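You operate a simulated robot arm through the tools that you are given. There is no shell and no other tool.

You run a simulated robot arm. Do the job below in one go: nothing can be reset, and whatever is moved stays where it is left.

## Task
Measure the pump on the grey mat: green sign on square A if it gives 10 ml, red if not.
Fine: the pump's red plug in the meter's white port, the meter's white tap open, zero, then count its run and stop the count; within half a ml is good. Set down upright: sign.

The check looks at the end state, three seconds after you hand in, the way a careful person would. Anything else that was tipped, shoved, dropped, spilled or broken makes it a failure.

## Robot
A 7-joint arm with a two-finger parallel gripper, fixed in place. Base frame: the origin is on the floor under the middle of its stand, x ahead of it, y to its left, z up. Units: m, rad, N and s.
It reaches about 1.147 m from its shoulder. Its first joint turns from -2.897 to 2.897 rad. Payload 3.43 kg.
Tool frame: the origin (TCP) lies between the finger pads and is the grasp point; the fingertips stand 0.03 m ahead of it; z points along the fingers, y is the line along which they close. The gripper opens to 0.094 m. The fingers are 0.028 m wide and 0.01 m thick; the gripper's body (0.05 by 0.096 m) begins 0.055 m behind the TCP.
Orientation is that of the tool frame in the base frame, as a unit quaternion [w, x, y, z]. With the fingers straight down and closing along the base's y, the tool's x points along the base's -x, its y along +y and its z along -z.

## Interface
- The arm moves only by the tool step_arm. Its argument "moves" is a list of rows, each a list of 7 numbers: the turn, a rotation vector about the base's x, y, z in rad, then the shift along the base's x, y, z in m, then the finger opening in m, from 0 to 0.094. In form: [[wx, wy, wz, dx, dy, dz, hand], ...]. A call has 1 to 20 rows; each row shifts and turns the commanded pose from where the row before left it. Rows are played at 5 a second. More than 0.05 m and 0.15 rad between two rows, or a gripper value outside its range, and nothing of the call is played. Where a pose cannot be reached the arm comes as near as it can. A force on the tool above 90 N (or 10 N above the force at the start of the call, whichever is more), or a blocked arm, ends the call early, and 0.2 s more pass. The fingers move at their own pace (about 0.045 m/s each) and stop on an object; they squeeze with about 26 N. The grip force told is the motor's: it shows also when the fingers shut on nothing. Time passes only in rows, and 0.2 s behind the last, so rows that do not move let the fingers close. The reply holds the time, the measured pose of the TCP, the force on the tool along the base axes, the opening and the grip force, in the units named above and with some noise, with the torque about the TCP (base axes, N m) and any sound that the robot's microphone picked up.
- Cameras (640 x 400 px; columns grow to the right, rows downward): "scene" is fixed at [0.2207, -0.5025, 1.5174]; the picture's right is [0.61, -0.79, 0.00], its down [-0.44, -0.34, -0.83] and it looks along [0.66, 0.51, -0.56] (base axes); focal length 355 px, centre (320, 200). "wrist" rides on the gripper at [0.076, 0.014, -0.103] in the tool frame; the picture's right is [-0.18, 0.98, 0.00], its down [-0.75, -0.14, -0.64] and it looks along [-0.63, -0.12, 0.77] (tool axes); focal length 243 px, centre (320, 200). There is no depth. A picture from a camera that has moved, and an enlarged one, comes with that camera's place and axes in the base frame and with its lens. The place of the scene camera against the robot may be out by one fixed shift of up to 0.018 m in any direction.
- get_image(camera): a new picture of that camera. The clock stands still meanwhile.
- close_up(camera, box): a new picture of the part [left, top, right, bottom] of that camera's present view, enlarged. The clock stands still meanwhile.
- job_done(): hands the job in; it is judged then, once.

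Nothing tells you positions but the pictures and the camera data. Unless the task says otherwise, let go and move clear before handing in.

The tools are called after "Call:" as a command line: name --pt "numbers of a row" for each row, then --argument value for the rest, lists and objects as JSON in quotes. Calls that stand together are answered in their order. step_arm: Moves the arm, as the interface text tells. Its arguments: {"type":"object","properties":{"moves":{"type":"array","items":{"type":"array","items":{"type":"number"}}}},"required":["moves"]} The other tools are called the same way: get_image (camera) takes a picture; close_up (camera, box) takes an enlarged picture of a part of a camera's view; job_done () hands the job in.

At the start:

```text
clock: 0.0
tcp_pos: [0.6019, -0.1423, 1.2326]
orientation: [-0.001, 0.0, 1.0, 0.0]
contact_force: [0.0, -0.4, -0.9]
wrist_torque: [0.02, 0.0, 0.02]
grip_width: 0.0938
grip_force: 0.1
```

scene: 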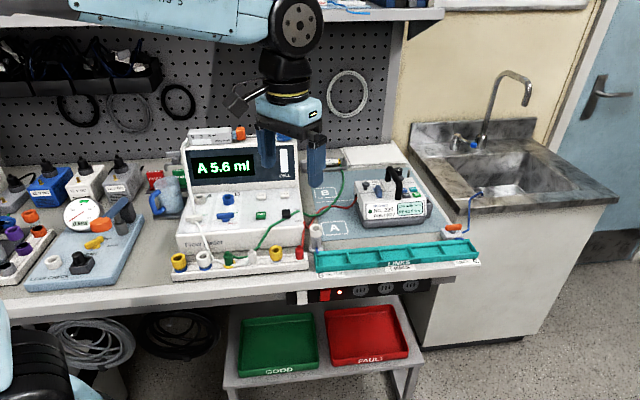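
wrist: 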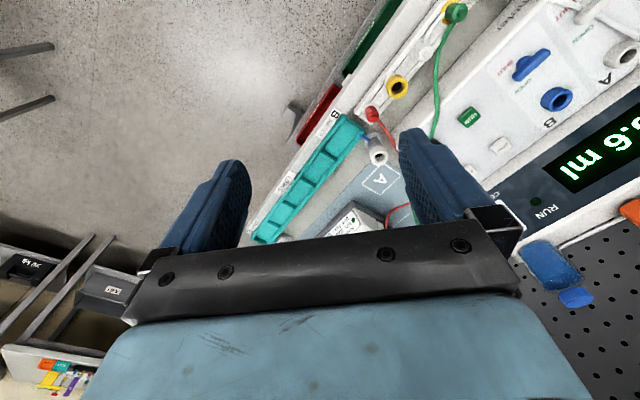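

I see a bench with a meter (display "A 5.6 ml"), a grey mat with squares A and B and a pump, and coloured trays. I'll look closer at the details first.

Call:
close_up --camera "scene" --box '[160, 120, 320, 280]'

Call:
close_up --camera "scene" --box '[290, 140, 490, 300]'

Call:
close_up --camera "scene" --box '[0, 140, 180, 300]'

Call:
close_up --camera "scene" --box '[200, 280, 440, 400]'

```text
2.50 times, centred on (240, 200) of scene
camera zoom: at [0.2207, -0.5025, 1.5174], right [0.61, -0.79, 0.0], down [-0.44, -0.34, -0.83], along [0.66, 0.51, -0.56], focal length 887 px, centre (520, 200)
```

zoom: 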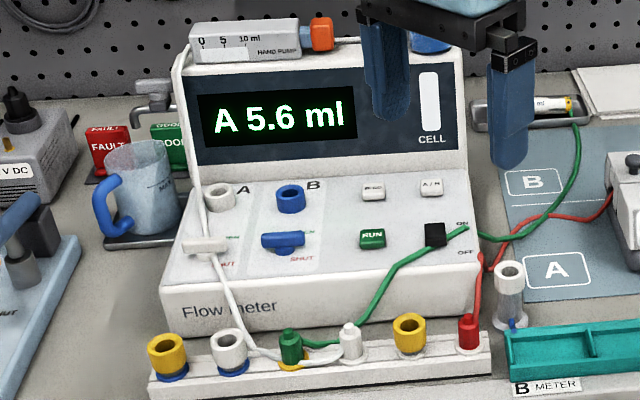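

```text
2.50 times, centred on (390, 220) of scene
camera zoom: at [0.2207, -0.5025, 1.5174], right [0.61, -0.79, 0.0], down [-0.44, -0.34, -0.83], along [0.66, 0.51, -0.56], focal length 887 px, centre (145, 150)
```

zoom: 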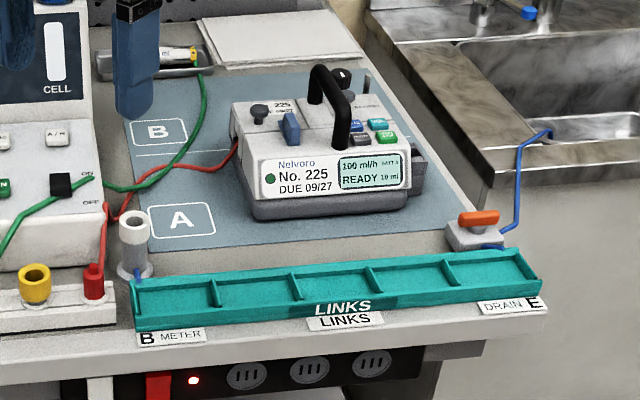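

```text
2.50 times, centred on (90, 220) of scene
camera zoom: at [0.2207, -0.5025, 1.5174], right [0.61, -0.79, 0.0], down [-0.44, -0.34, -0.83], along [0.66, 0.51, -0.56], focal length 887 px, centre (895, 150)
```

zoom: 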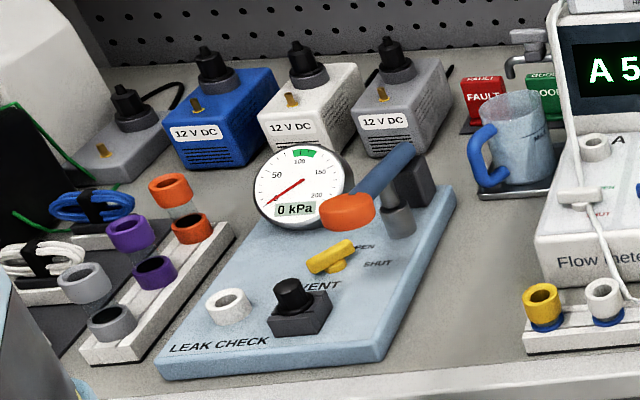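

```text
2.67 times, centred on (320, 340) of scene
camera zoom: at [0.2207, -0.5025, 1.5174], right [0.61, -0.79, 0.0], down [-0.44, -0.34, -0.83], along [0.66, 0.51, -0.56], focal length 946 px, centre (320, -173)
```

zoom: 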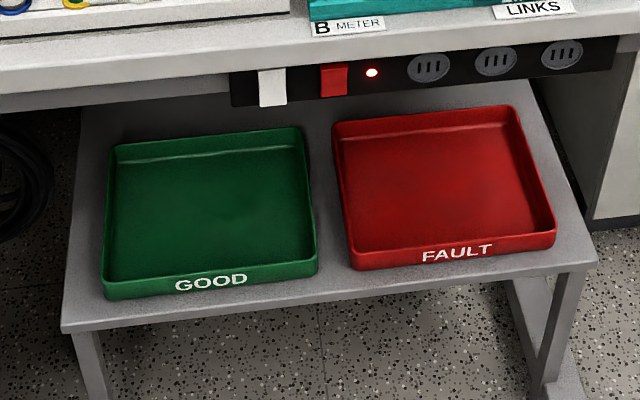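

The meter has a white port A, blue port B, taps, and ZERO, A/B and RUN buttons. I need finer views of the meter panel, pump panel, rack and signs.

Call:
close_up --camera "scene" --box '[180, 180, 260, 230]'

Call:
close_up --camera "scene" --box '[240, 180, 320, 230]'

Call:
close_up --camera "scene" --box '[370, 160, 450, 230]'

Call:
close_up --camera "scene" --box '[140, 150, 220, 220]'

Call:
close_up --camera "scene" --box '[160, 230, 340, 290]'

Call:
close_up --camera "scene" --box '[180, 110, 300, 180]'

```text
8.00 times, centred on (220, 205) of scene
camera zoom: at [0.2207, -0.5025, 1.5174], right [0.61, -0.79, 0.0], down [-0.44, -0.34, -0.83], along [0.66, 0.51, -0.56], focal length 2837 px, centre (1120, 160)
```

zoom: 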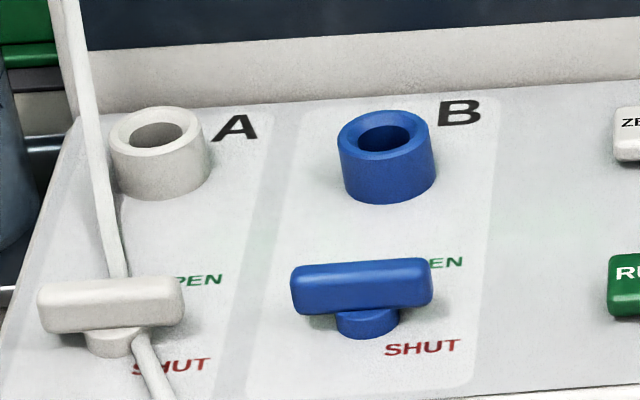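

```text
8.00 times, centred on (280, 205) of scene
camera zoom: at [0.2207, -0.5025, 1.5174], right [0.61, -0.79, 0.0], down [-0.44, -0.34, -0.83], along [0.66, 0.51, -0.56], focal length 2837 px, centre (640, 160)
```

zoom: 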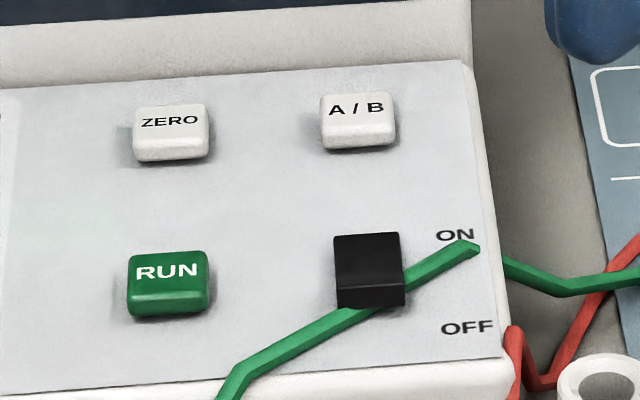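

```text
5.71 times, centred on (410, 195) of scene
camera zoom: at [0.2207, -0.5025, 1.5174], right [0.61, -0.79, 0.0], down [-0.44, -0.34, -0.83], along [0.66, 0.51, -0.56], focal length 2026 px, centre (-194, 229)
```

zoom: 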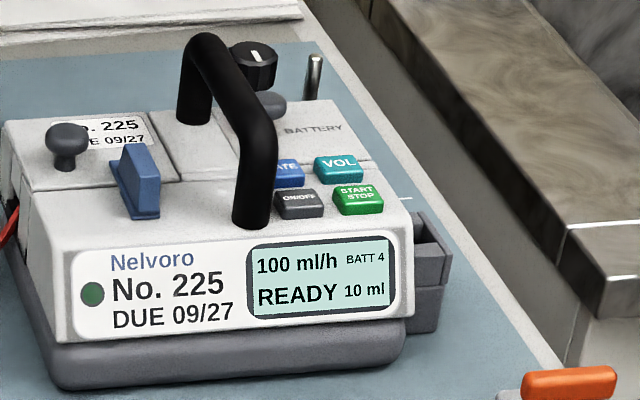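

```text
5.71 times, centred on (180, 185) of scene
camera zoom: at [0.2207, -0.5025, 1.5174], right [0.61, -0.79, 0.0], down [-0.44, -0.34, -0.83], along [0.66, 0.51, -0.56], focal length 2026 px, centre (1120, 286)
```

zoom: 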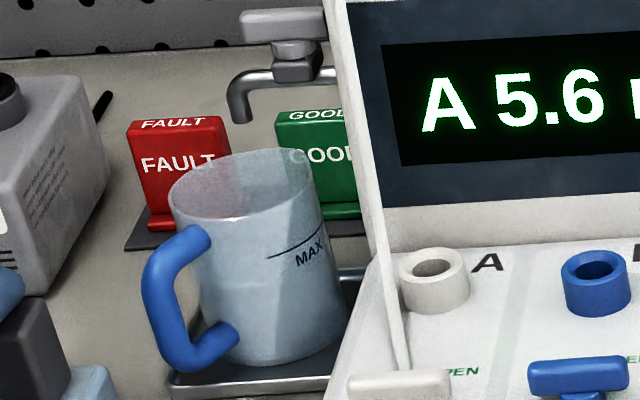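

```text
3.56 times, centred on (250, 260) of scene
camera zoom: at [0.2207, -0.5025, 1.5174], right [0.61, -0.79, 0.0], down [-0.44, -0.34, -0.83], along [0.66, 0.51, -0.56], focal length 1261 px, centre (569, -13)
```

zoom: 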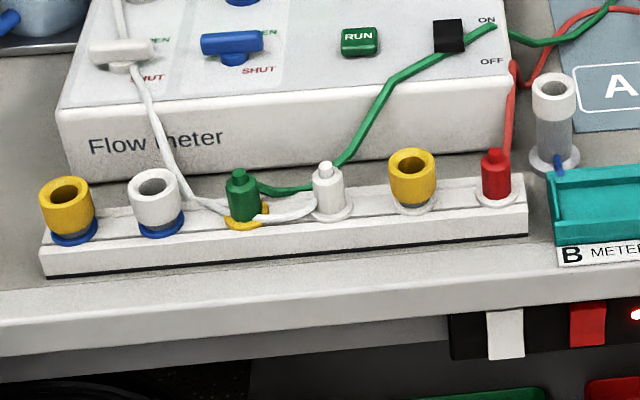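

```text
5.33 times, centred on (240, 145) of scene
camera zoom: at [0.2207, -0.5025, 1.5174], right [0.61, -0.79, 0.0], down [-0.44, -0.34, -0.83], along [0.66, 0.51, -0.56], focal length 1891 px, centre (747, 493)
```

zoom: 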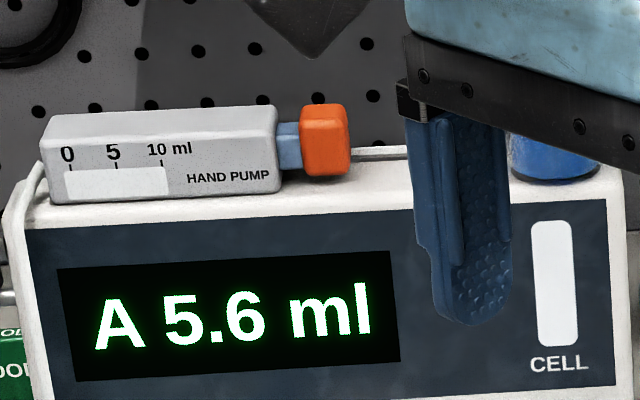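

The layout is now clear: the red plug stands in the rack at the right, port A is at the meter's left, and the signs are behind the jug. I'll move the wrist camera over the meter to locate things precisely.

Call:
step_arm --pt "0 0 0 -0.01 0.04 0 0.094" --pt "0 0 0 -0.01 0.04 0 0.094" --pt "0 0 0 -0.01 0.04 0 0.094" --pt "0 0 0 -0.01 0.04 0 0.094" --pt "0 0 0 -0.01 0.04 0 0.094" --pt "0 0 0 -0.01 0.04 0 0.094" --pt "0 0 0 -0.01 0.04 0 0.094" --pt "0 0 0 0 0 0 0.094"

Call:
get_image --camera "wrist"

Call:
get_image --camera "scene"

```text
clock: 1.8
tcp_pos: [0.5324, 0.1386, 1.2335]
orientation: [-0.001, -0.001, 1.0, 0.001]
contact_force: [-0.1, 0.3, 0.4]
wrist_torque: [0.02, 0.03, -0.02]
grip_width: 0.0939
grip_force: 0.1
```

```text
taken
camera wrist: at [0.4554, 0.1529, 1.3359], right [0.18, 0.98, 0.0], down [0.75, -0.14, 0.64], along [0.63, -0.12, -0.77], focal length 243 px, centre (320, 200)
```

wrist: 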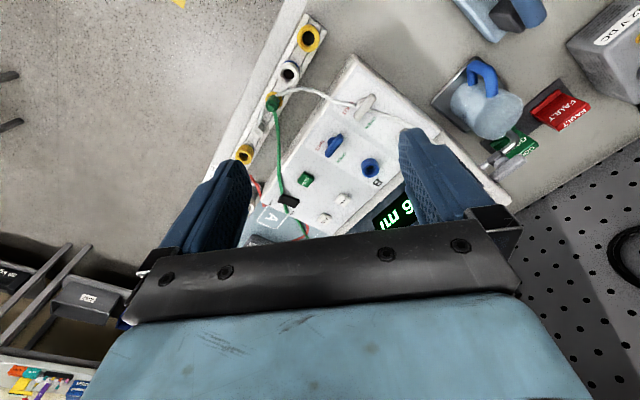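

```text
taken
```

scene: 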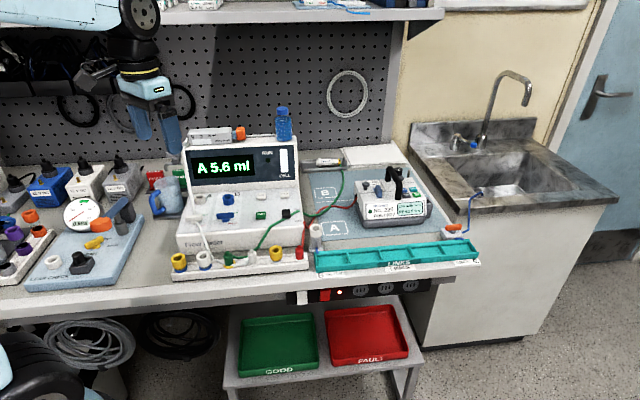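

The wrist view now covers the meter, rack, jug and signs. I'll zoom into each.

Call:
close_up --camera "wrist" --box '[250, 60, 410, 160]'

Call:
close_up --camera "wrist" --box '[250, 150, 410, 250]'

Call:
close_up --camera "wrist" --box '[230, 20, 350, 95]'

Call:
close_up --camera "wrist" --box '[430, 50, 610, 162]'

Call:
close_up --camera "scene" --box '[180, 110, 310, 190]'

```text
4.00 times, centred on (330, 110) of wrist
camera zoom: at [0.4554, 0.1529, 1.3359], right [0.18, 0.98, 0.0], down [0.75, -0.14, 0.64], along [0.63, -0.12, -0.77], focal length 970 px, centre (280, 560)
```

zoom: 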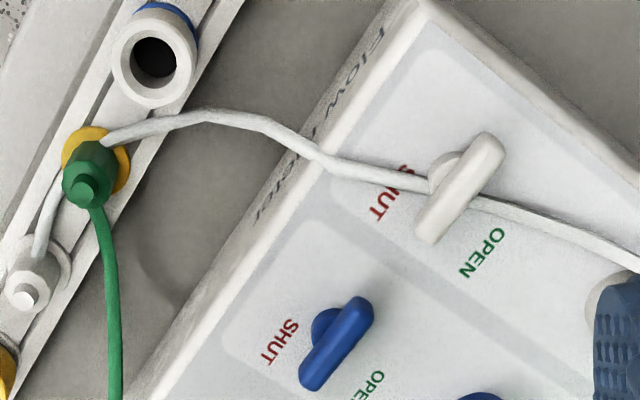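

```text
4.00 times, centred on (330, 200) of wrist
camera zoom: at [0.4554, 0.1529, 1.3359], right [0.18, 0.98, 0.0], down [0.75, -0.14, 0.64], along [0.63, -0.12, -0.77], focal length 970 px, centre (280, 200)
```

zoom: 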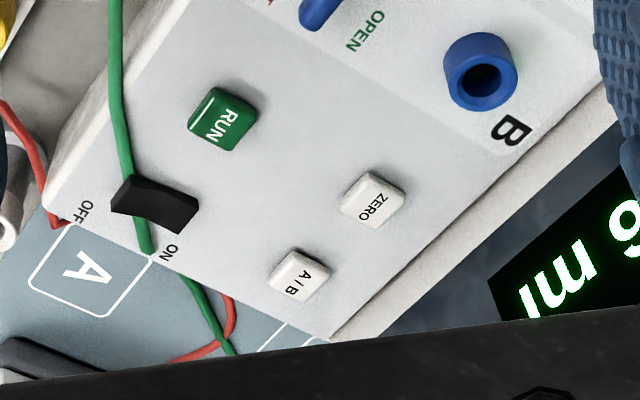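

```text
5.33 times, centred on (290, 58) of wrist
camera zoom: at [0.4554, 0.1529, 1.3359], right [0.18, 0.98, 0.0], down [0.75, -0.14, 0.64], along [0.63, -0.12, -0.77], focal length 1294 px, centre (480, 960)
```

zoom: 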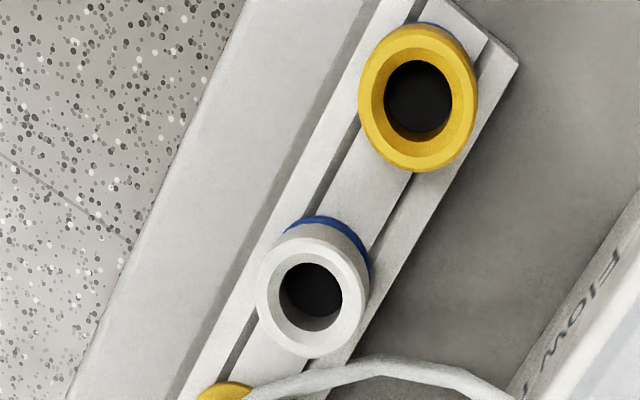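

```text
3.56 times, centred on (520, 106) of wrist
camera zoom: at [0.4554, 0.1529, 1.3359], right [0.18, 0.98, 0.0], down [0.75, -0.14, 0.64], along [0.63, -0.12, -0.77], focal length 863 px, centre (-391, 534)
```

zoom: 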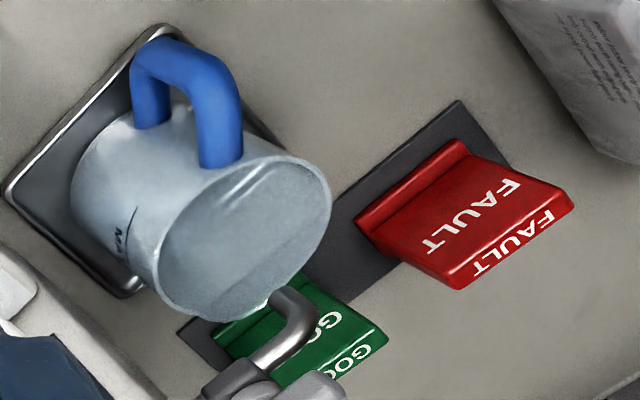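

```text
4.92 times, centred on (245, 150) of scene
camera zoom: at [0.2207, -0.5025, 1.5174], right [0.61, -0.79, 0.0], down [-0.44, -0.34, -0.83], along [0.66, 0.51, -0.56], focal length 1746 px, centre (689, 446)
```

zoom: 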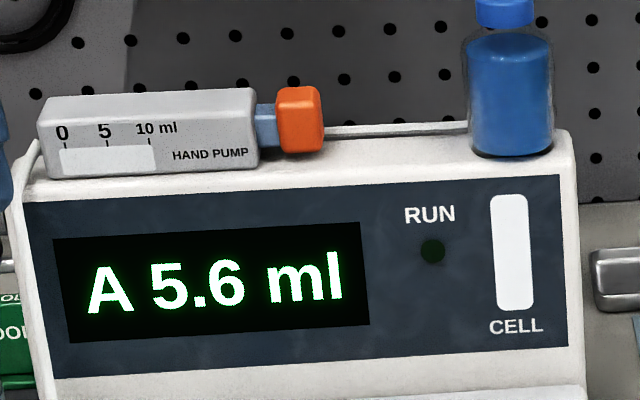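

The taps' bars lie across with OPEN/SHUT marks, and the bench is yawed about 43° from the robot. I'll turn the gripper to line up with the bench and get a closer look at the red plug in the rack.

Call:
step_arm --pt "0 0 0.125 0.009 -0.045 0 0.094" --pt "0 0 0.125 0.011 -0.045 0 0.094" --pt "0 0 0.125 0.011 -0.045 0 0.094" --pt "0 0 0.125 0.011 -0.045 0 0.094" --pt "0 0 0.125 0.011 -0.045 0 0.094" --pt "0 0 0.122 0.011 -0.044 0 0.094" --pt "0 0 0 0 0 -0.045 0.094" --pt "0 0 0 0 0 -0.045 0.094" --pt "0 0 0 0 0 -0.045 0.094" --pt "0 0 0 0 0 -0.045 0.094" --pt "0 0 0 0 0 0 0.094"

Call:
get_image --camera "wrist"

Call:
get_image --camera "scene"

```text
clock: 4.2
tcp_pos: [0.5963, -0.1333, 1.0534]
orientation: [0.0, -0.365, 0.931, 0.0]
contact_force: [-0.5, 0.4, 0.0]
wrist_torque: [0.0, 0.0, -0.03]
grip_width: 0.0939
grip_force: 0.0
```

```text
taken
camera wrist: at [0.5303, -0.1735, 1.1551], right [-0.53, 0.85, 0.0], down [0.65, 0.41, 0.64], along [0.54, 0.34, -0.77], focal length 243 px, centre (320, 200)
```

wrist: 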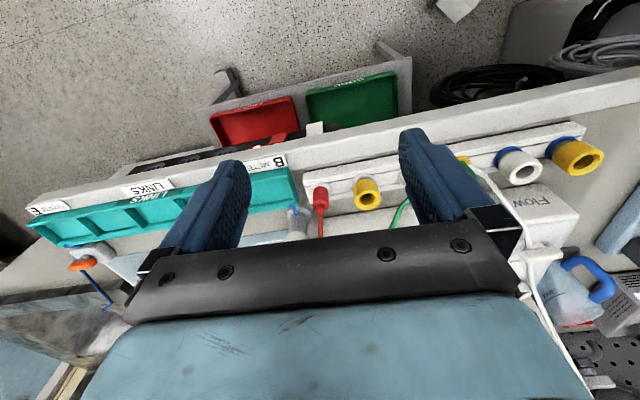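

```text
taken
```

scene: 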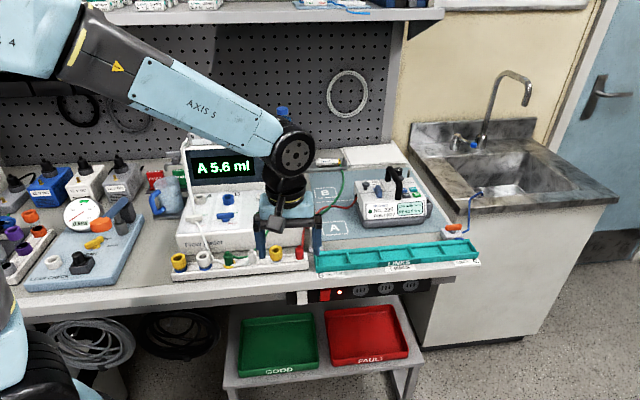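

The red plug is visible near the middle of the wrist view. Zooming in on it and the rack.

Call:
close_up --camera "wrist" --box '[280, 160, 400, 235]'

Call:
close_up --camera "scene" --box '[250, 215, 350, 280]'

```text
5.33 times, centred on (340, 198) of wrist
camera zoom: at [0.5303, -0.1735, 1.1551], right [-0.53, 0.85, 0.0], down [0.65, 0.41, 0.64], along [0.54, 0.34, -0.77], focal length 1294 px, centre (213, 213)
```

zoom: 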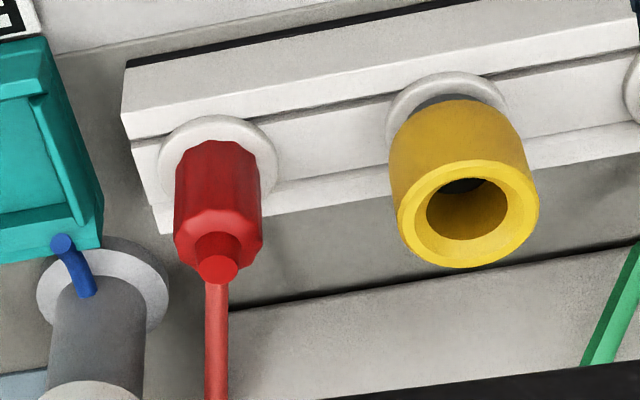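

```text
6.15 times, centred on (300, 248) of scene
camera zoom: at [0.2207, -0.5025, 1.5174], right [0.61, -0.79, 0.0], down [-0.44, -0.34, -0.83], along [0.66, 0.51, -0.56], focal length 2182 px, centre (443, -92)
```

zoom: 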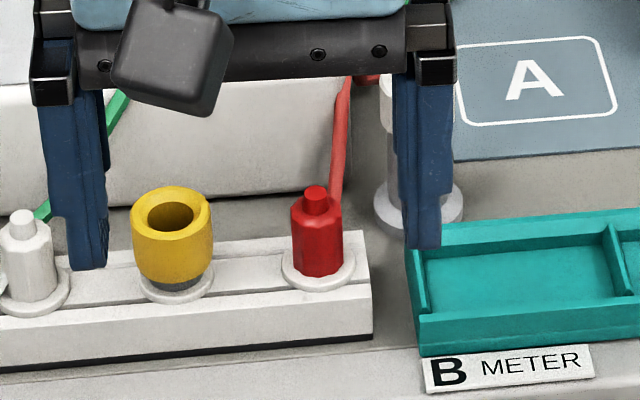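

The red plug has an octagonal body with the hose leaving from its top toward the back. I'll shift sideways to triangulate it precisely.

Call:
step_arm --pt "0 0 0 -0.027 0.0294 0 0.094" --pt "0 0 0 -0.027 0.0294 0 0.094" --pt "0 0 0 0 0 0 0.094" --pt "0 0 0 0 0 0 0.094"

Call:
get_image --camera "wrist"

Call:
close_up --camera "wrist" --box '[240, 170, 360, 245]'

```text
clock: 5.2
tcp_pos: [0.5433, -0.072, 1.0545]
orientation: [0.001, -0.365, 0.931, -0.001]
contact_force: [-0.4, 0.9, -0.2]
wrist_torque: [0.02, 0.01, -0.02]
grip_width: 0.094
grip_force: 0.1
```

```text
taken
camera wrist: at [0.4766, -0.1144, 1.1559], right [-0.53, 0.85, 0.0], down [0.65, 0.41, 0.64], along [0.54, 0.34, -0.77], focal length 243 px, centre (320, 200)
```

wrist: 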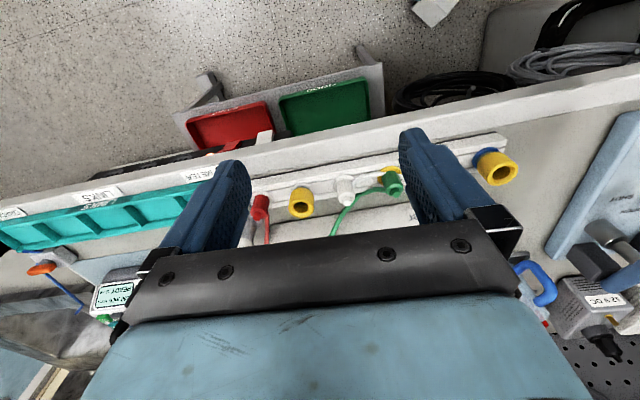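

```text
5.33 times, centred on (300, 208) of wrist
camera zoom: at [0.4766, -0.1144, 1.1559], right [-0.53, 0.85, 0.0], down [0.65, 0.41, 0.64], along [0.54, 0.34, -0.77], focal length 1294 px, centre (427, 160)
```

zoom: 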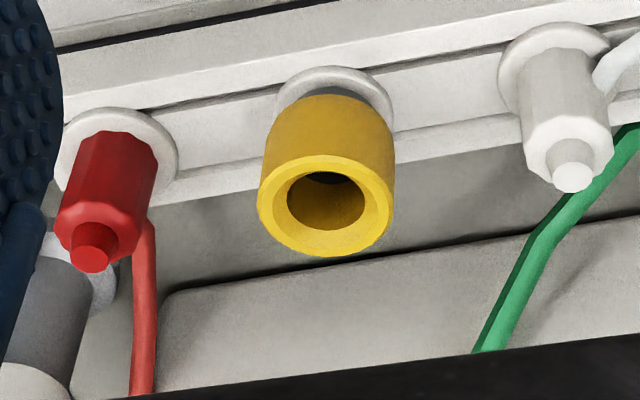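

Triangulation puts the red plug's axis near (0.694, -0.068), with its nub top at z≈0.941 and flange at z≈0.909. Next I'll get two views of the meter panel to locate port A, the tap and the buttons.

Call:
step_arm --pt "0 0 0.073 0 0 0.045 0.094" --pt "0 0 0 0.012 0.04 0 0.094" --pt "0 0 0 0.012 0.04 0 0.094" --pt "0 0 0 0.012 0.04 0 0.094" --pt "0 0 0 0.012 0.033 0 0.094" --pt "0 0 0 0 0 0 0.094" --pt "0 0 0 0 0 0 0.094"

Call:
get_image --camera "wrist"

Call:
close_up --camera "wrist" --box '[230, 110, 410, 222]'

Call:
get_image --camera "scene"

```text
clock: 6.8
tcp_pos: [0.5895, 0.0803, 1.0975]
orientation: [0.0, -0.397, 0.918, 0.0]
contact_force: [0.0, 0.1, 0.1]
wrist_torque: [0.03, -0.03, 0.03]
grip_width: 0.0939
grip_force: 0.1
```

```text
taken
camera wrist: at [0.5283, 0.0345, 1.2003], right [-0.59, 0.81, 0.0], down [0.62, 0.45, 0.64], along [0.52, 0.38, -0.77], focal length 243 px, centre (320, 200)
```

wrist: 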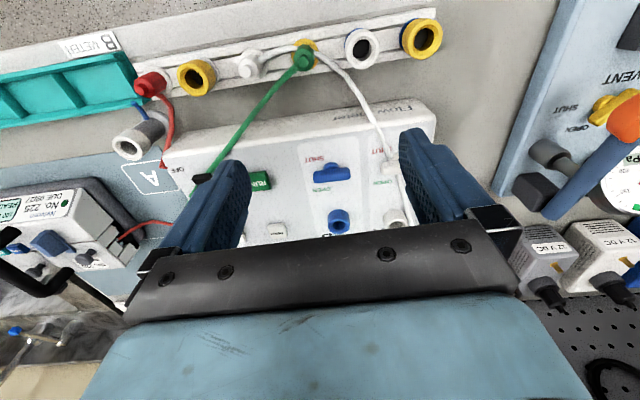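

```text
3.56 times, centred on (320, 166) of wrist
camera zoom: at [0.5283, 0.0345, 1.2003], right [-0.59, 0.81, 0.0], down [0.62, 0.45, 0.64], along [0.52, 0.38, -0.77], focal length 863 px, centre (320, 321)
```

zoom: 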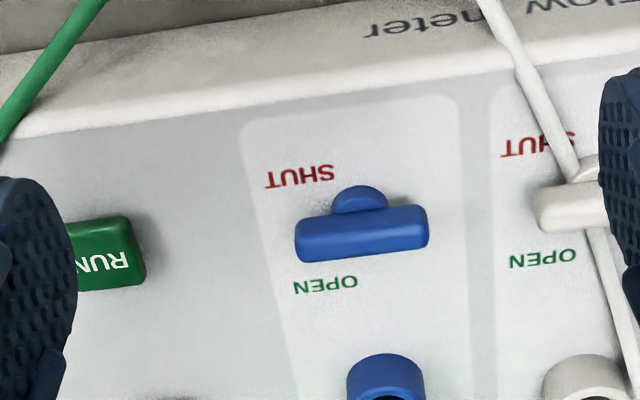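

```text
taken
```

scene: 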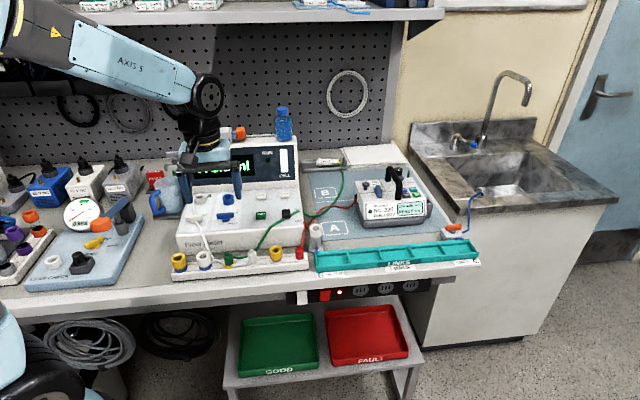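

The blue and white taps both lie across, between the SHUT and OPEN marks. I'll compare with the leak-check panel's similar yellow valve.

Call:
close_up --camera "wrist" --box '[530, 60, 640, 160]'

Call:
close_up --camera "wrist" --box '[360, 130, 460, 200]'

Call:
close_up --camera "wrist" --box '[0, 180, 160, 290]'

Call:
close_up --camera "scene" --box '[60, 220, 140, 270]'

```text
4.00 times, centred on (585, 110) of wrist
camera zoom: at [0.5283, 0.0345, 1.2003], right [-0.59, 0.81, 0.0], down [0.62, 0.45, 0.64], along [0.52, 0.38, -0.77], focal length 970 px, centre (-740, 560)
```

zoom: 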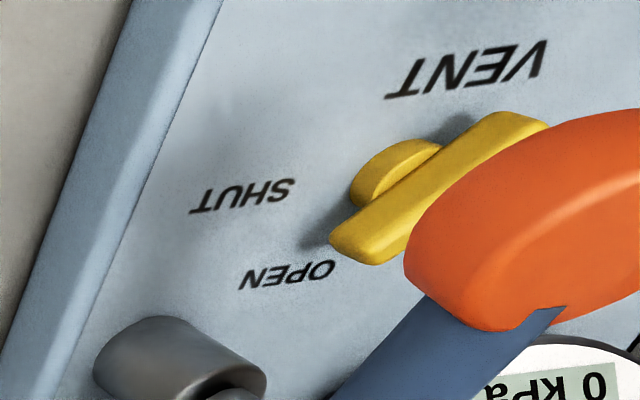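

```text
5.71 times, centred on (410, 165) of wrist
camera zoom: at [0.5283, 0.0345, 1.2003], right [-0.59, 0.81, 0.0], down [0.62, 0.45, 0.64], along [0.52, 0.38, -0.77], focal length 1386 px, centre (-194, 400)
```

zoom: 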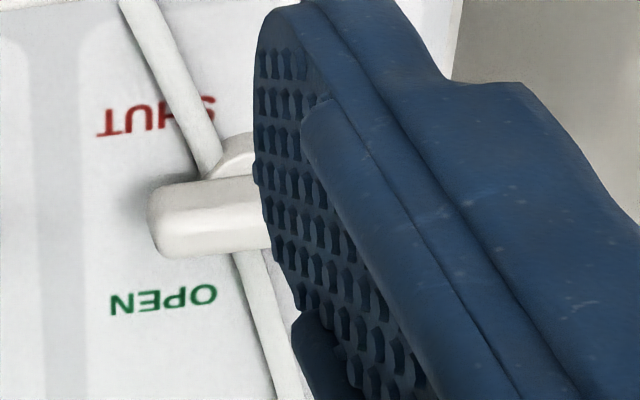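

```text
3.64 times, centred on (80, 235) of wrist
camera zoom: at [0.5283, 0.0345, 1.2003], right [-0.59, 0.81, 0.0], down [0.62, 0.45, 0.64], along [0.52, 0.38, -0.77], focal length 882 px, centre (1193, 73)
```

zoom: 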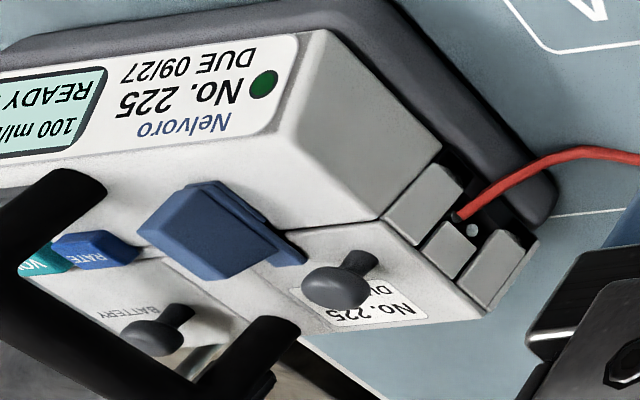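

```text
8.00 times, centred on (100, 245) of scene
camera zoom: at [0.2207, -0.5025, 1.5174], right [0.61, -0.79, 0.0], down [-0.44, -0.34, -0.83], along [0.66, 0.51, -0.56], focal length 2837 px, centre (2080, -160)
```

zoom: 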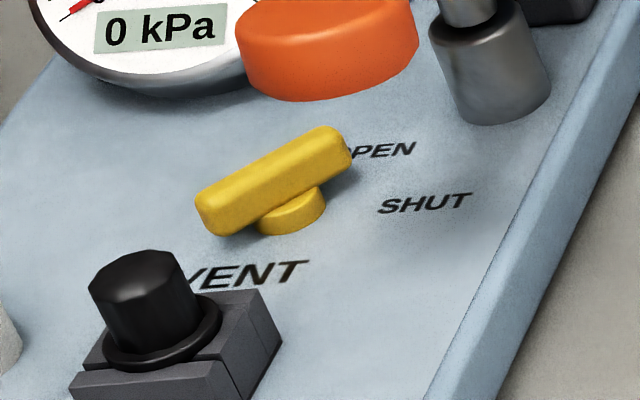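

The vent valve's bar end points at its OPEN mark, so the white tap should turn the same way toward OPEN. I'll take two more offset views over the panel to pin down the port, tap and buttons.

Call:
step_arm --pt "0 0 0 -0.0083 0.035 0 0.094" --pt "0 0 0 -0.0083 0.0351 0 0.094" --pt "0 0 0 0 0 0 0.094" --pt "0 0 0 0 0 0 0.094"

Call:
get_image --camera "wrist"

Call:
close_up --camera "wrist" --box '[230, 110, 410, 222]'

Call:
close_up --camera "wrist" --box '[230, 0, 410, 112]'

```text
clock: 7.8
tcp_pos: [0.5734, 0.1504, 1.0992]
orientation: [0.0, -0.399, 0.917, 0.001]
contact_force: [0.1, -0.2, 0.6]
wrist_torque: [0.01, 0.0, 0.03]
grip_width: 0.0939
grip_force: 0.1
```

```text
taken
camera wrist: at [0.5107, 0.1055, 1.2008], right [-0.59, 0.81, 0.0], down [0.62, 0.45, 0.64], along [0.52, 0.38, -0.77], focal length 243 px, centre (320, 200)
```

wrist: 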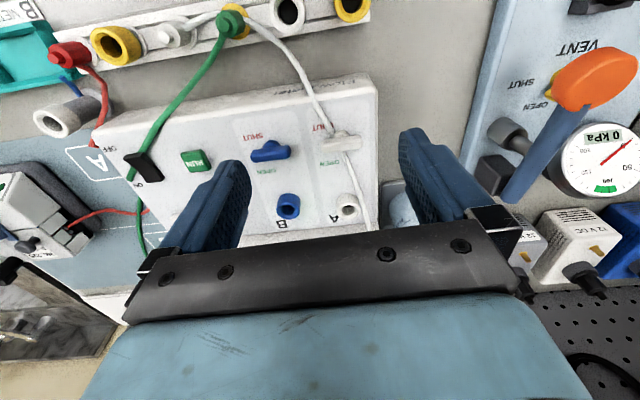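

```text
3.56 times, centred on (320, 166) of wrist
camera zoom: at [0.5107, 0.1055, 1.2008], right [-0.59, 0.81, 0.0], down [0.62, 0.45, 0.64], along [0.52, 0.38, -0.77], focal length 863 px, centre (320, 321)
```

zoom: 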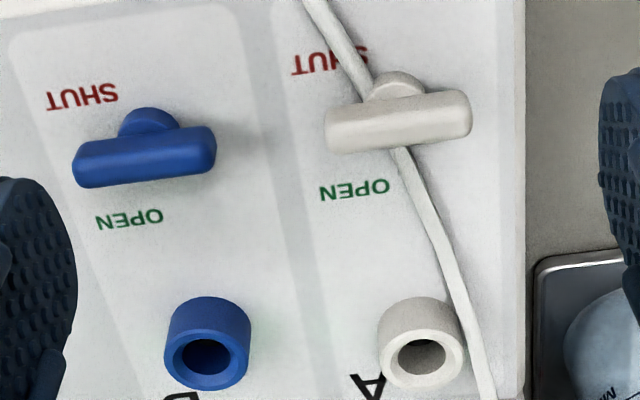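

```text
3.56 times, centred on (320, 56) of wrist
camera zoom: at [0.5107, 0.1055, 1.2008], right [-0.59, 0.81, 0.0], down [0.62, 0.45, 0.64], along [0.52, 0.38, -0.77], focal length 863 px, centre (320, 712)
```

zoom: 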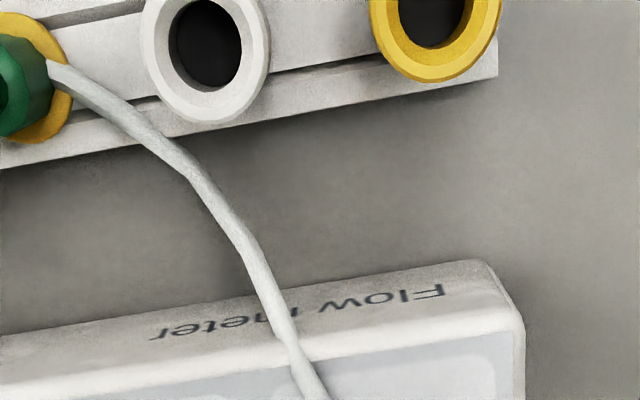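

Port A, tap A and port B are clearly visible here. One more shifted view to triangulate and see the buttons.

Call:
step_arm --pt "0 0 0 0.0366 -0.0341 0 0.094" --pt "0 0 0 0.0366 -0.0341 0 0.094" --pt "0 0 0 0 0 0 0.094" --pt "0 0 0 0 0 0 0.094"

Call:
get_image --camera "wrist"

Call:
close_up --camera "wrist" --box '[230, 110, 410, 222]'

Call:
close_up --camera "wrist" --box '[380, 80, 500, 155]'

```text
clock: 8.8
tcp_pos: [0.6469, 0.081, 1.0975]
orientation: [0.0, -0.4, 0.917, 0.0]
contact_force: [-0.5, 0.7, -0.2]
wrist_torque: [-0.01, 0.04, 0.02]
grip_width: 0.0938
grip_force: 0.0
```

```text
taken
camera wrist: at [0.5844, 0.036, 1.2001], right [-0.59, 0.81, 0.0], down [0.62, 0.45, 0.64], along [0.52, 0.38, -0.77], focal length 243 px, centre (320, 200)
```

wrist: 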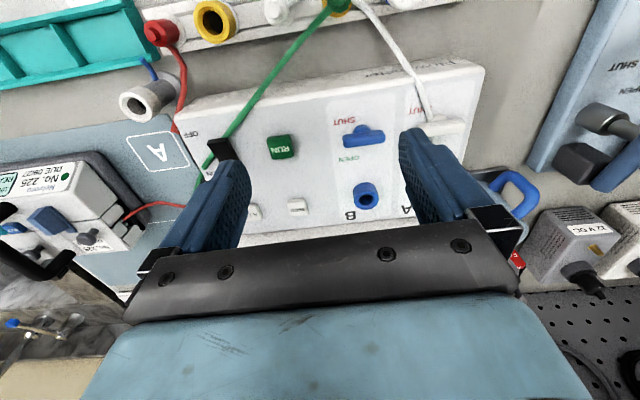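

```text
3.56 times, centred on (320, 166) of wrist
camera zoom: at [0.5844, 0.036, 1.2001], right [-0.59, 0.81, 0.0], down [0.62, 0.45, 0.64], along [0.52, 0.38, -0.77], focal length 863 px, centre (320, 321)
```

zoom: 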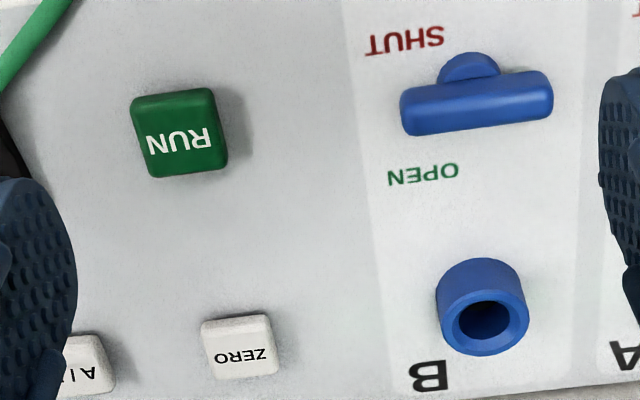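

```text
5.33 times, centred on (440, 118) of wrist
camera zoom: at [0.5844, 0.036, 1.2001], right [-0.59, 0.81, 0.0], down [0.62, 0.45, 0.64], along [0.52, 0.38, -0.77], focal length 1294 px, centre (-320, 640)
```

zoom: 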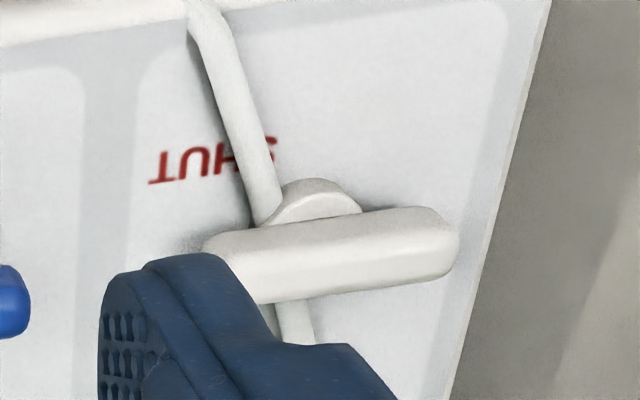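

The panel is flat and horizontal: port A ≈ (0.661, 0.264, rim 0.966), tap A ≈ (0.594, 0.197), RUN ≈ (0.715, 0.078), ZERO ≈ (0.779, 0.142). Now I'll go above the red plug with narrowed fingers and check alignment before grasping.

Call:
step_arm --pt "0 0 0 0.0122 -0.0372 0 0.06" --pt "0 0 0 0.0122 -0.0372 0 0.038" --pt "0 0 0 0.0122 -0.0372 0 0.038" --pt "0 0 0 0.012 -0.0372 -0.0275 0.038" --pt "0 0 0 0 0 -0.04 0.038" --pt "0 0 0 0 0 -0.04 0.038" --pt "0 0 0 0 0 0 0.038" --pt "0 0 0 0 0 0 0.038"

Call:
get_image --camera "wrist"

Call:
close_up --camera "wrist" --box '[240, 110, 400, 220]'

Call:
close_up --camera "scene" --box '[250, 200, 350, 280]'

```text
clock: 10.6
tcp_pos: [0.6942, -0.0669, 0.9915]
orientation: [0.0, -0.399, 0.917, 0.0]
contact_force: [0.2, -0.5, 0.2]
wrist_torque: [0.01, 0.02, 0.01]
grip_width: 0.0379
grip_force: 0.1
```

```text
taken
camera wrist: at [0.6318, -0.1124, 1.0931], right [-0.59, 0.81, 0.0], down [0.62, 0.45, 0.64], along [0.52, 0.38, -0.77], focal length 243 px, centre (320, 200)
```

wrist: 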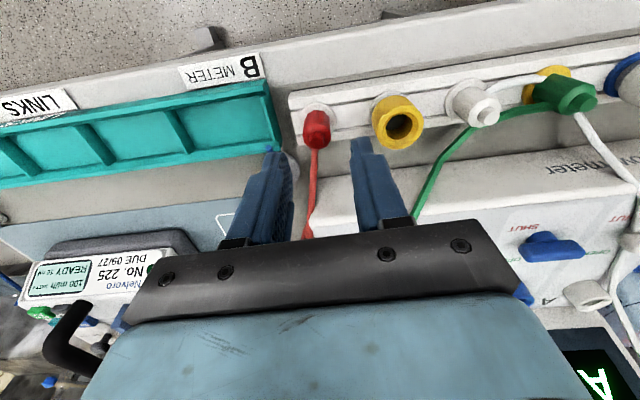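

```text
3.64 times, centred on (320, 165) of wrist
camera zoom: at [0.6318, -0.1124, 1.0931], right [-0.59, 0.81, 0.0], down [0.62, 0.45, 0.64], along [0.52, 0.38, -0.77], focal length 882 px, centre (320, 327)
```

zoom: 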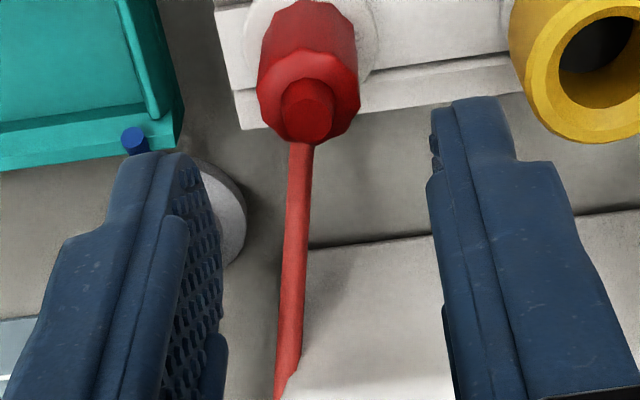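

```text
5.00 times, centred on (300, 240) of scene
camera zoom: at [0.2207, -0.5025, 1.5174], right [0.61, -0.79, 0.0], down [-0.44, -0.34, -0.83], along [0.66, 0.51, -0.56], focal length 1773 px, centre (420, 0)
```

zoom: 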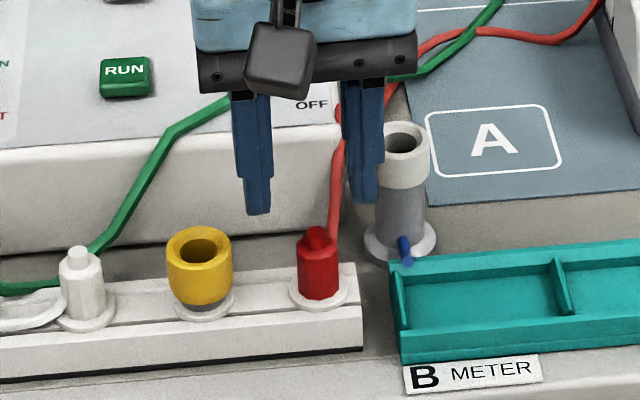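

The plug sits slightly in front of and right of the gripper axis; I'll correct by ~2 mm, descend around it and stop just above the flange.

Call:
step_arm --pt "0 0 0 -0.0005 -0.0018 -0.017 0.038" --pt "0 0 0 0 0 -0.017 0.038" --pt "0 0 0 0 0 -0.012 0.038" --pt "0 0 0 0 0 0 0.038" --pt "0 0 0 0 0 0 0.038"

Call:
close_up --camera "wrist" --box '[240, 110, 400, 220]'

Call:
close_up --camera "scene" --box '[250, 200, 350, 280]'

```text
clock: 11.8
tcp_pos: [0.6936, -0.0702, 0.9431]
orientation: [0.001, -0.398, 0.918, 0.0]
contact_force: [0.2, -0.1, 0.5]
wrist_torque: [0.0, 0.01, -0.02]
grip_width: 0.0377
grip_force: 0.1
```

```text
3.64 times, centred on (320, 165) of wrist
camera zoom: at [0.632, -0.1145, 1.0469], right [-0.59, 0.81, 0.0], down [0.62, 0.45, 0.64], along [0.52, 0.38, -0.77], focal length 882 px, centre (320, 327)
```

zoom: 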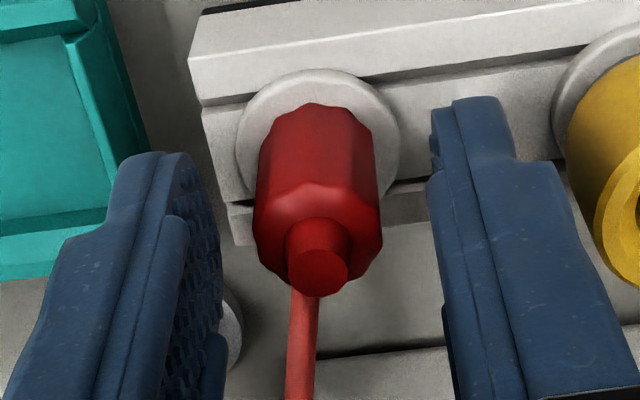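

```text
5.00 times, centred on (300, 240) of scene
camera zoom: at [0.2207, -0.5025, 1.5174], right [0.61, -0.79, 0.0], down [-0.44, -0.34, -0.83], along [0.66, 0.51, -0.56], focal length 1773 px, centre (420, 0)
```

zoom: 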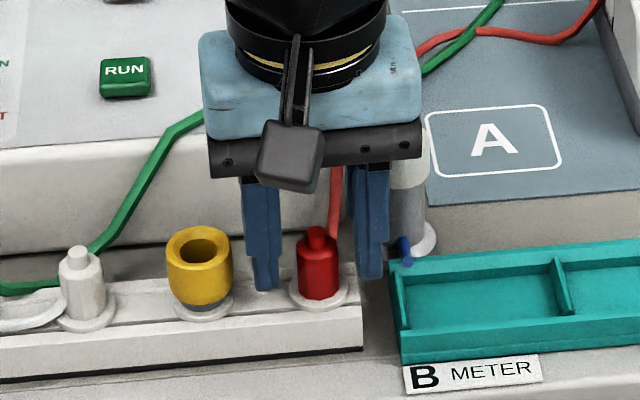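

Alignment is good: the plug is centered between the fingers. Closing on it now.

Call:
step_arm --pt "0 0 0 0 0.0005 -0.004 0.038" --pt "0 0 0 0 0 0 0.01" --pt "0 0 0 0 0 0 0.01" --pt "0 0 0 0 0 0 0.01" --pt "0 0 0 0 0 0 0.01"

Call:
close_up --camera "wrist" --box '[240, 110, 400, 220]'

```text
clock: 13.0
tcp_pos: [0.694, -0.068, 0.94]
orientation: [0.0, -0.398, 0.918, 0.001]
contact_force: [-0.4, 1.3, 1.4]
wrist_torque: [0.01, 0.0, 0.0]
grip_width: 0.0168
grip_force: 26.1
```

```text
3.64 times, centred on (320, 165) of wrist
camera zoom: at [0.6318, -0.1141, 1.0429], right [-0.59, 0.81, 0.0], down [0.62, 0.45, 0.64], along [0.52, 0.38, -0.77], focal length 882 px, centre (320, 327)
```

zoom: 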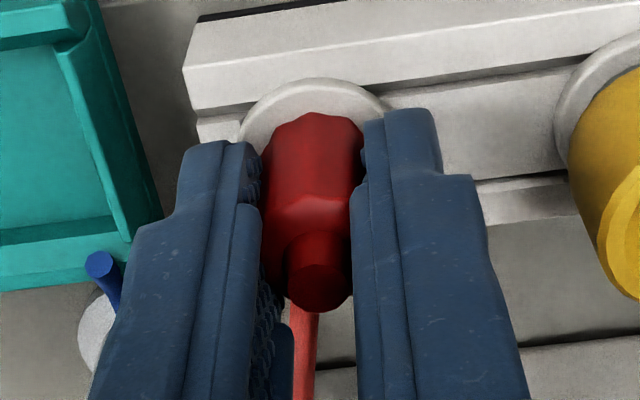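

The plug is gripped (16.8 mm wide). Lifting it straight out of the rack.

Call:
step_arm --pt "0 0 0 0 0 0.008 0.01" --pt "0 0 0 0 0 0.01 0.01" --pt "0 0 0 0 0 0.015 0.01" --pt "0 0 0 0 0 0.02 0.01" --pt "0 0 0 0 0 0.03 0.01" --pt "0 0 0 0 0 0.03 0.01" --pt "0 0 0 0 0 0 0.01"

Call:
get_image --camera "scene"

Call:
close_up --camera "scene" --box '[250, 180, 370, 280]'

Call:
get_image --camera "wrist"

Call:
close_up --camera "wrist" --box '[260, 120, 380, 200]'

```text
clock: 14.6
tcp_pos: [0.6961, -0.0666, 1.0528]
orientation: [0.0, -0.398, 0.917, 0.0]
contact_force: [-0.4, 1.3, 0.7]
wrist_torque: [0.0, -0.06, -0.01]
grip_width: 0.0169
grip_force: 25.5
```

```text
taken
```

scene: 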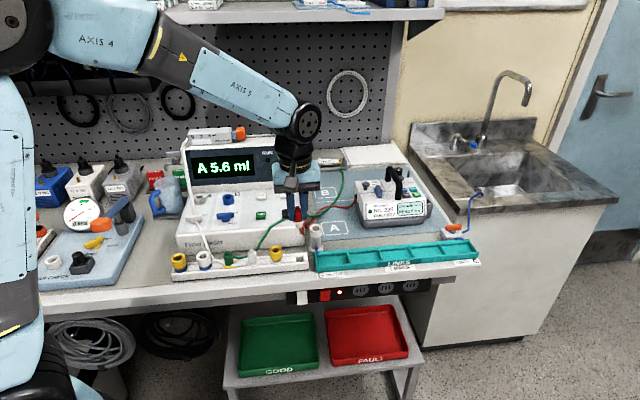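

```text
4.00 times, centred on (310, 230) of scene
camera zoom: at [0.2207, -0.5025, 1.5174], right [0.61, -0.79, 0.0], down [-0.44, -0.34, -0.83], along [0.66, 0.51, -0.56], focal length 1419 px, centre (360, 80)
```

zoom: 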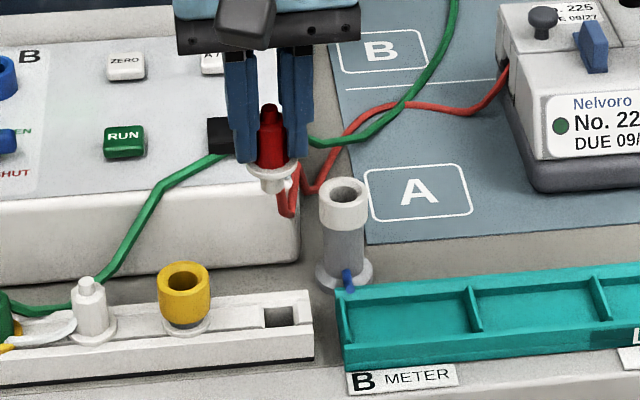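

```text
taken
camera wrist: at [0.6329, -0.1133, 1.1562], right [-0.59, 0.81, 0.0], down [0.62, 0.45, 0.64], along [0.52, 0.38, -0.77], focal length 243 px, centre (320, 200)
```

wrist: 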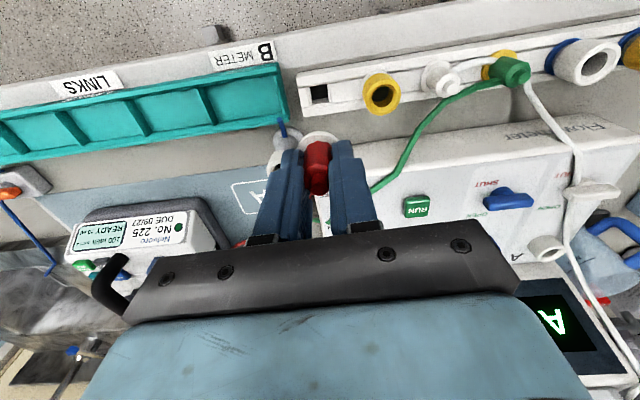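

```text
5.00 times, centred on (320, 160) of wrist
camera zoom: at [0.6329, -0.1133, 1.1562], right [-0.59, 0.81, 0.0], down [0.62, 0.45, 0.64], along [0.52, 0.38, -0.77], focal length 1213 px, centre (320, 400)
```

zoom: 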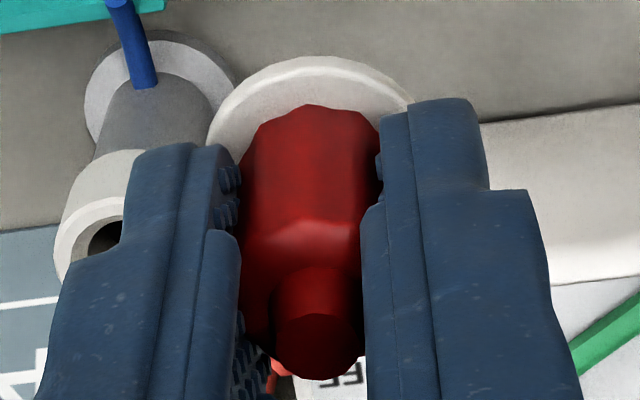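

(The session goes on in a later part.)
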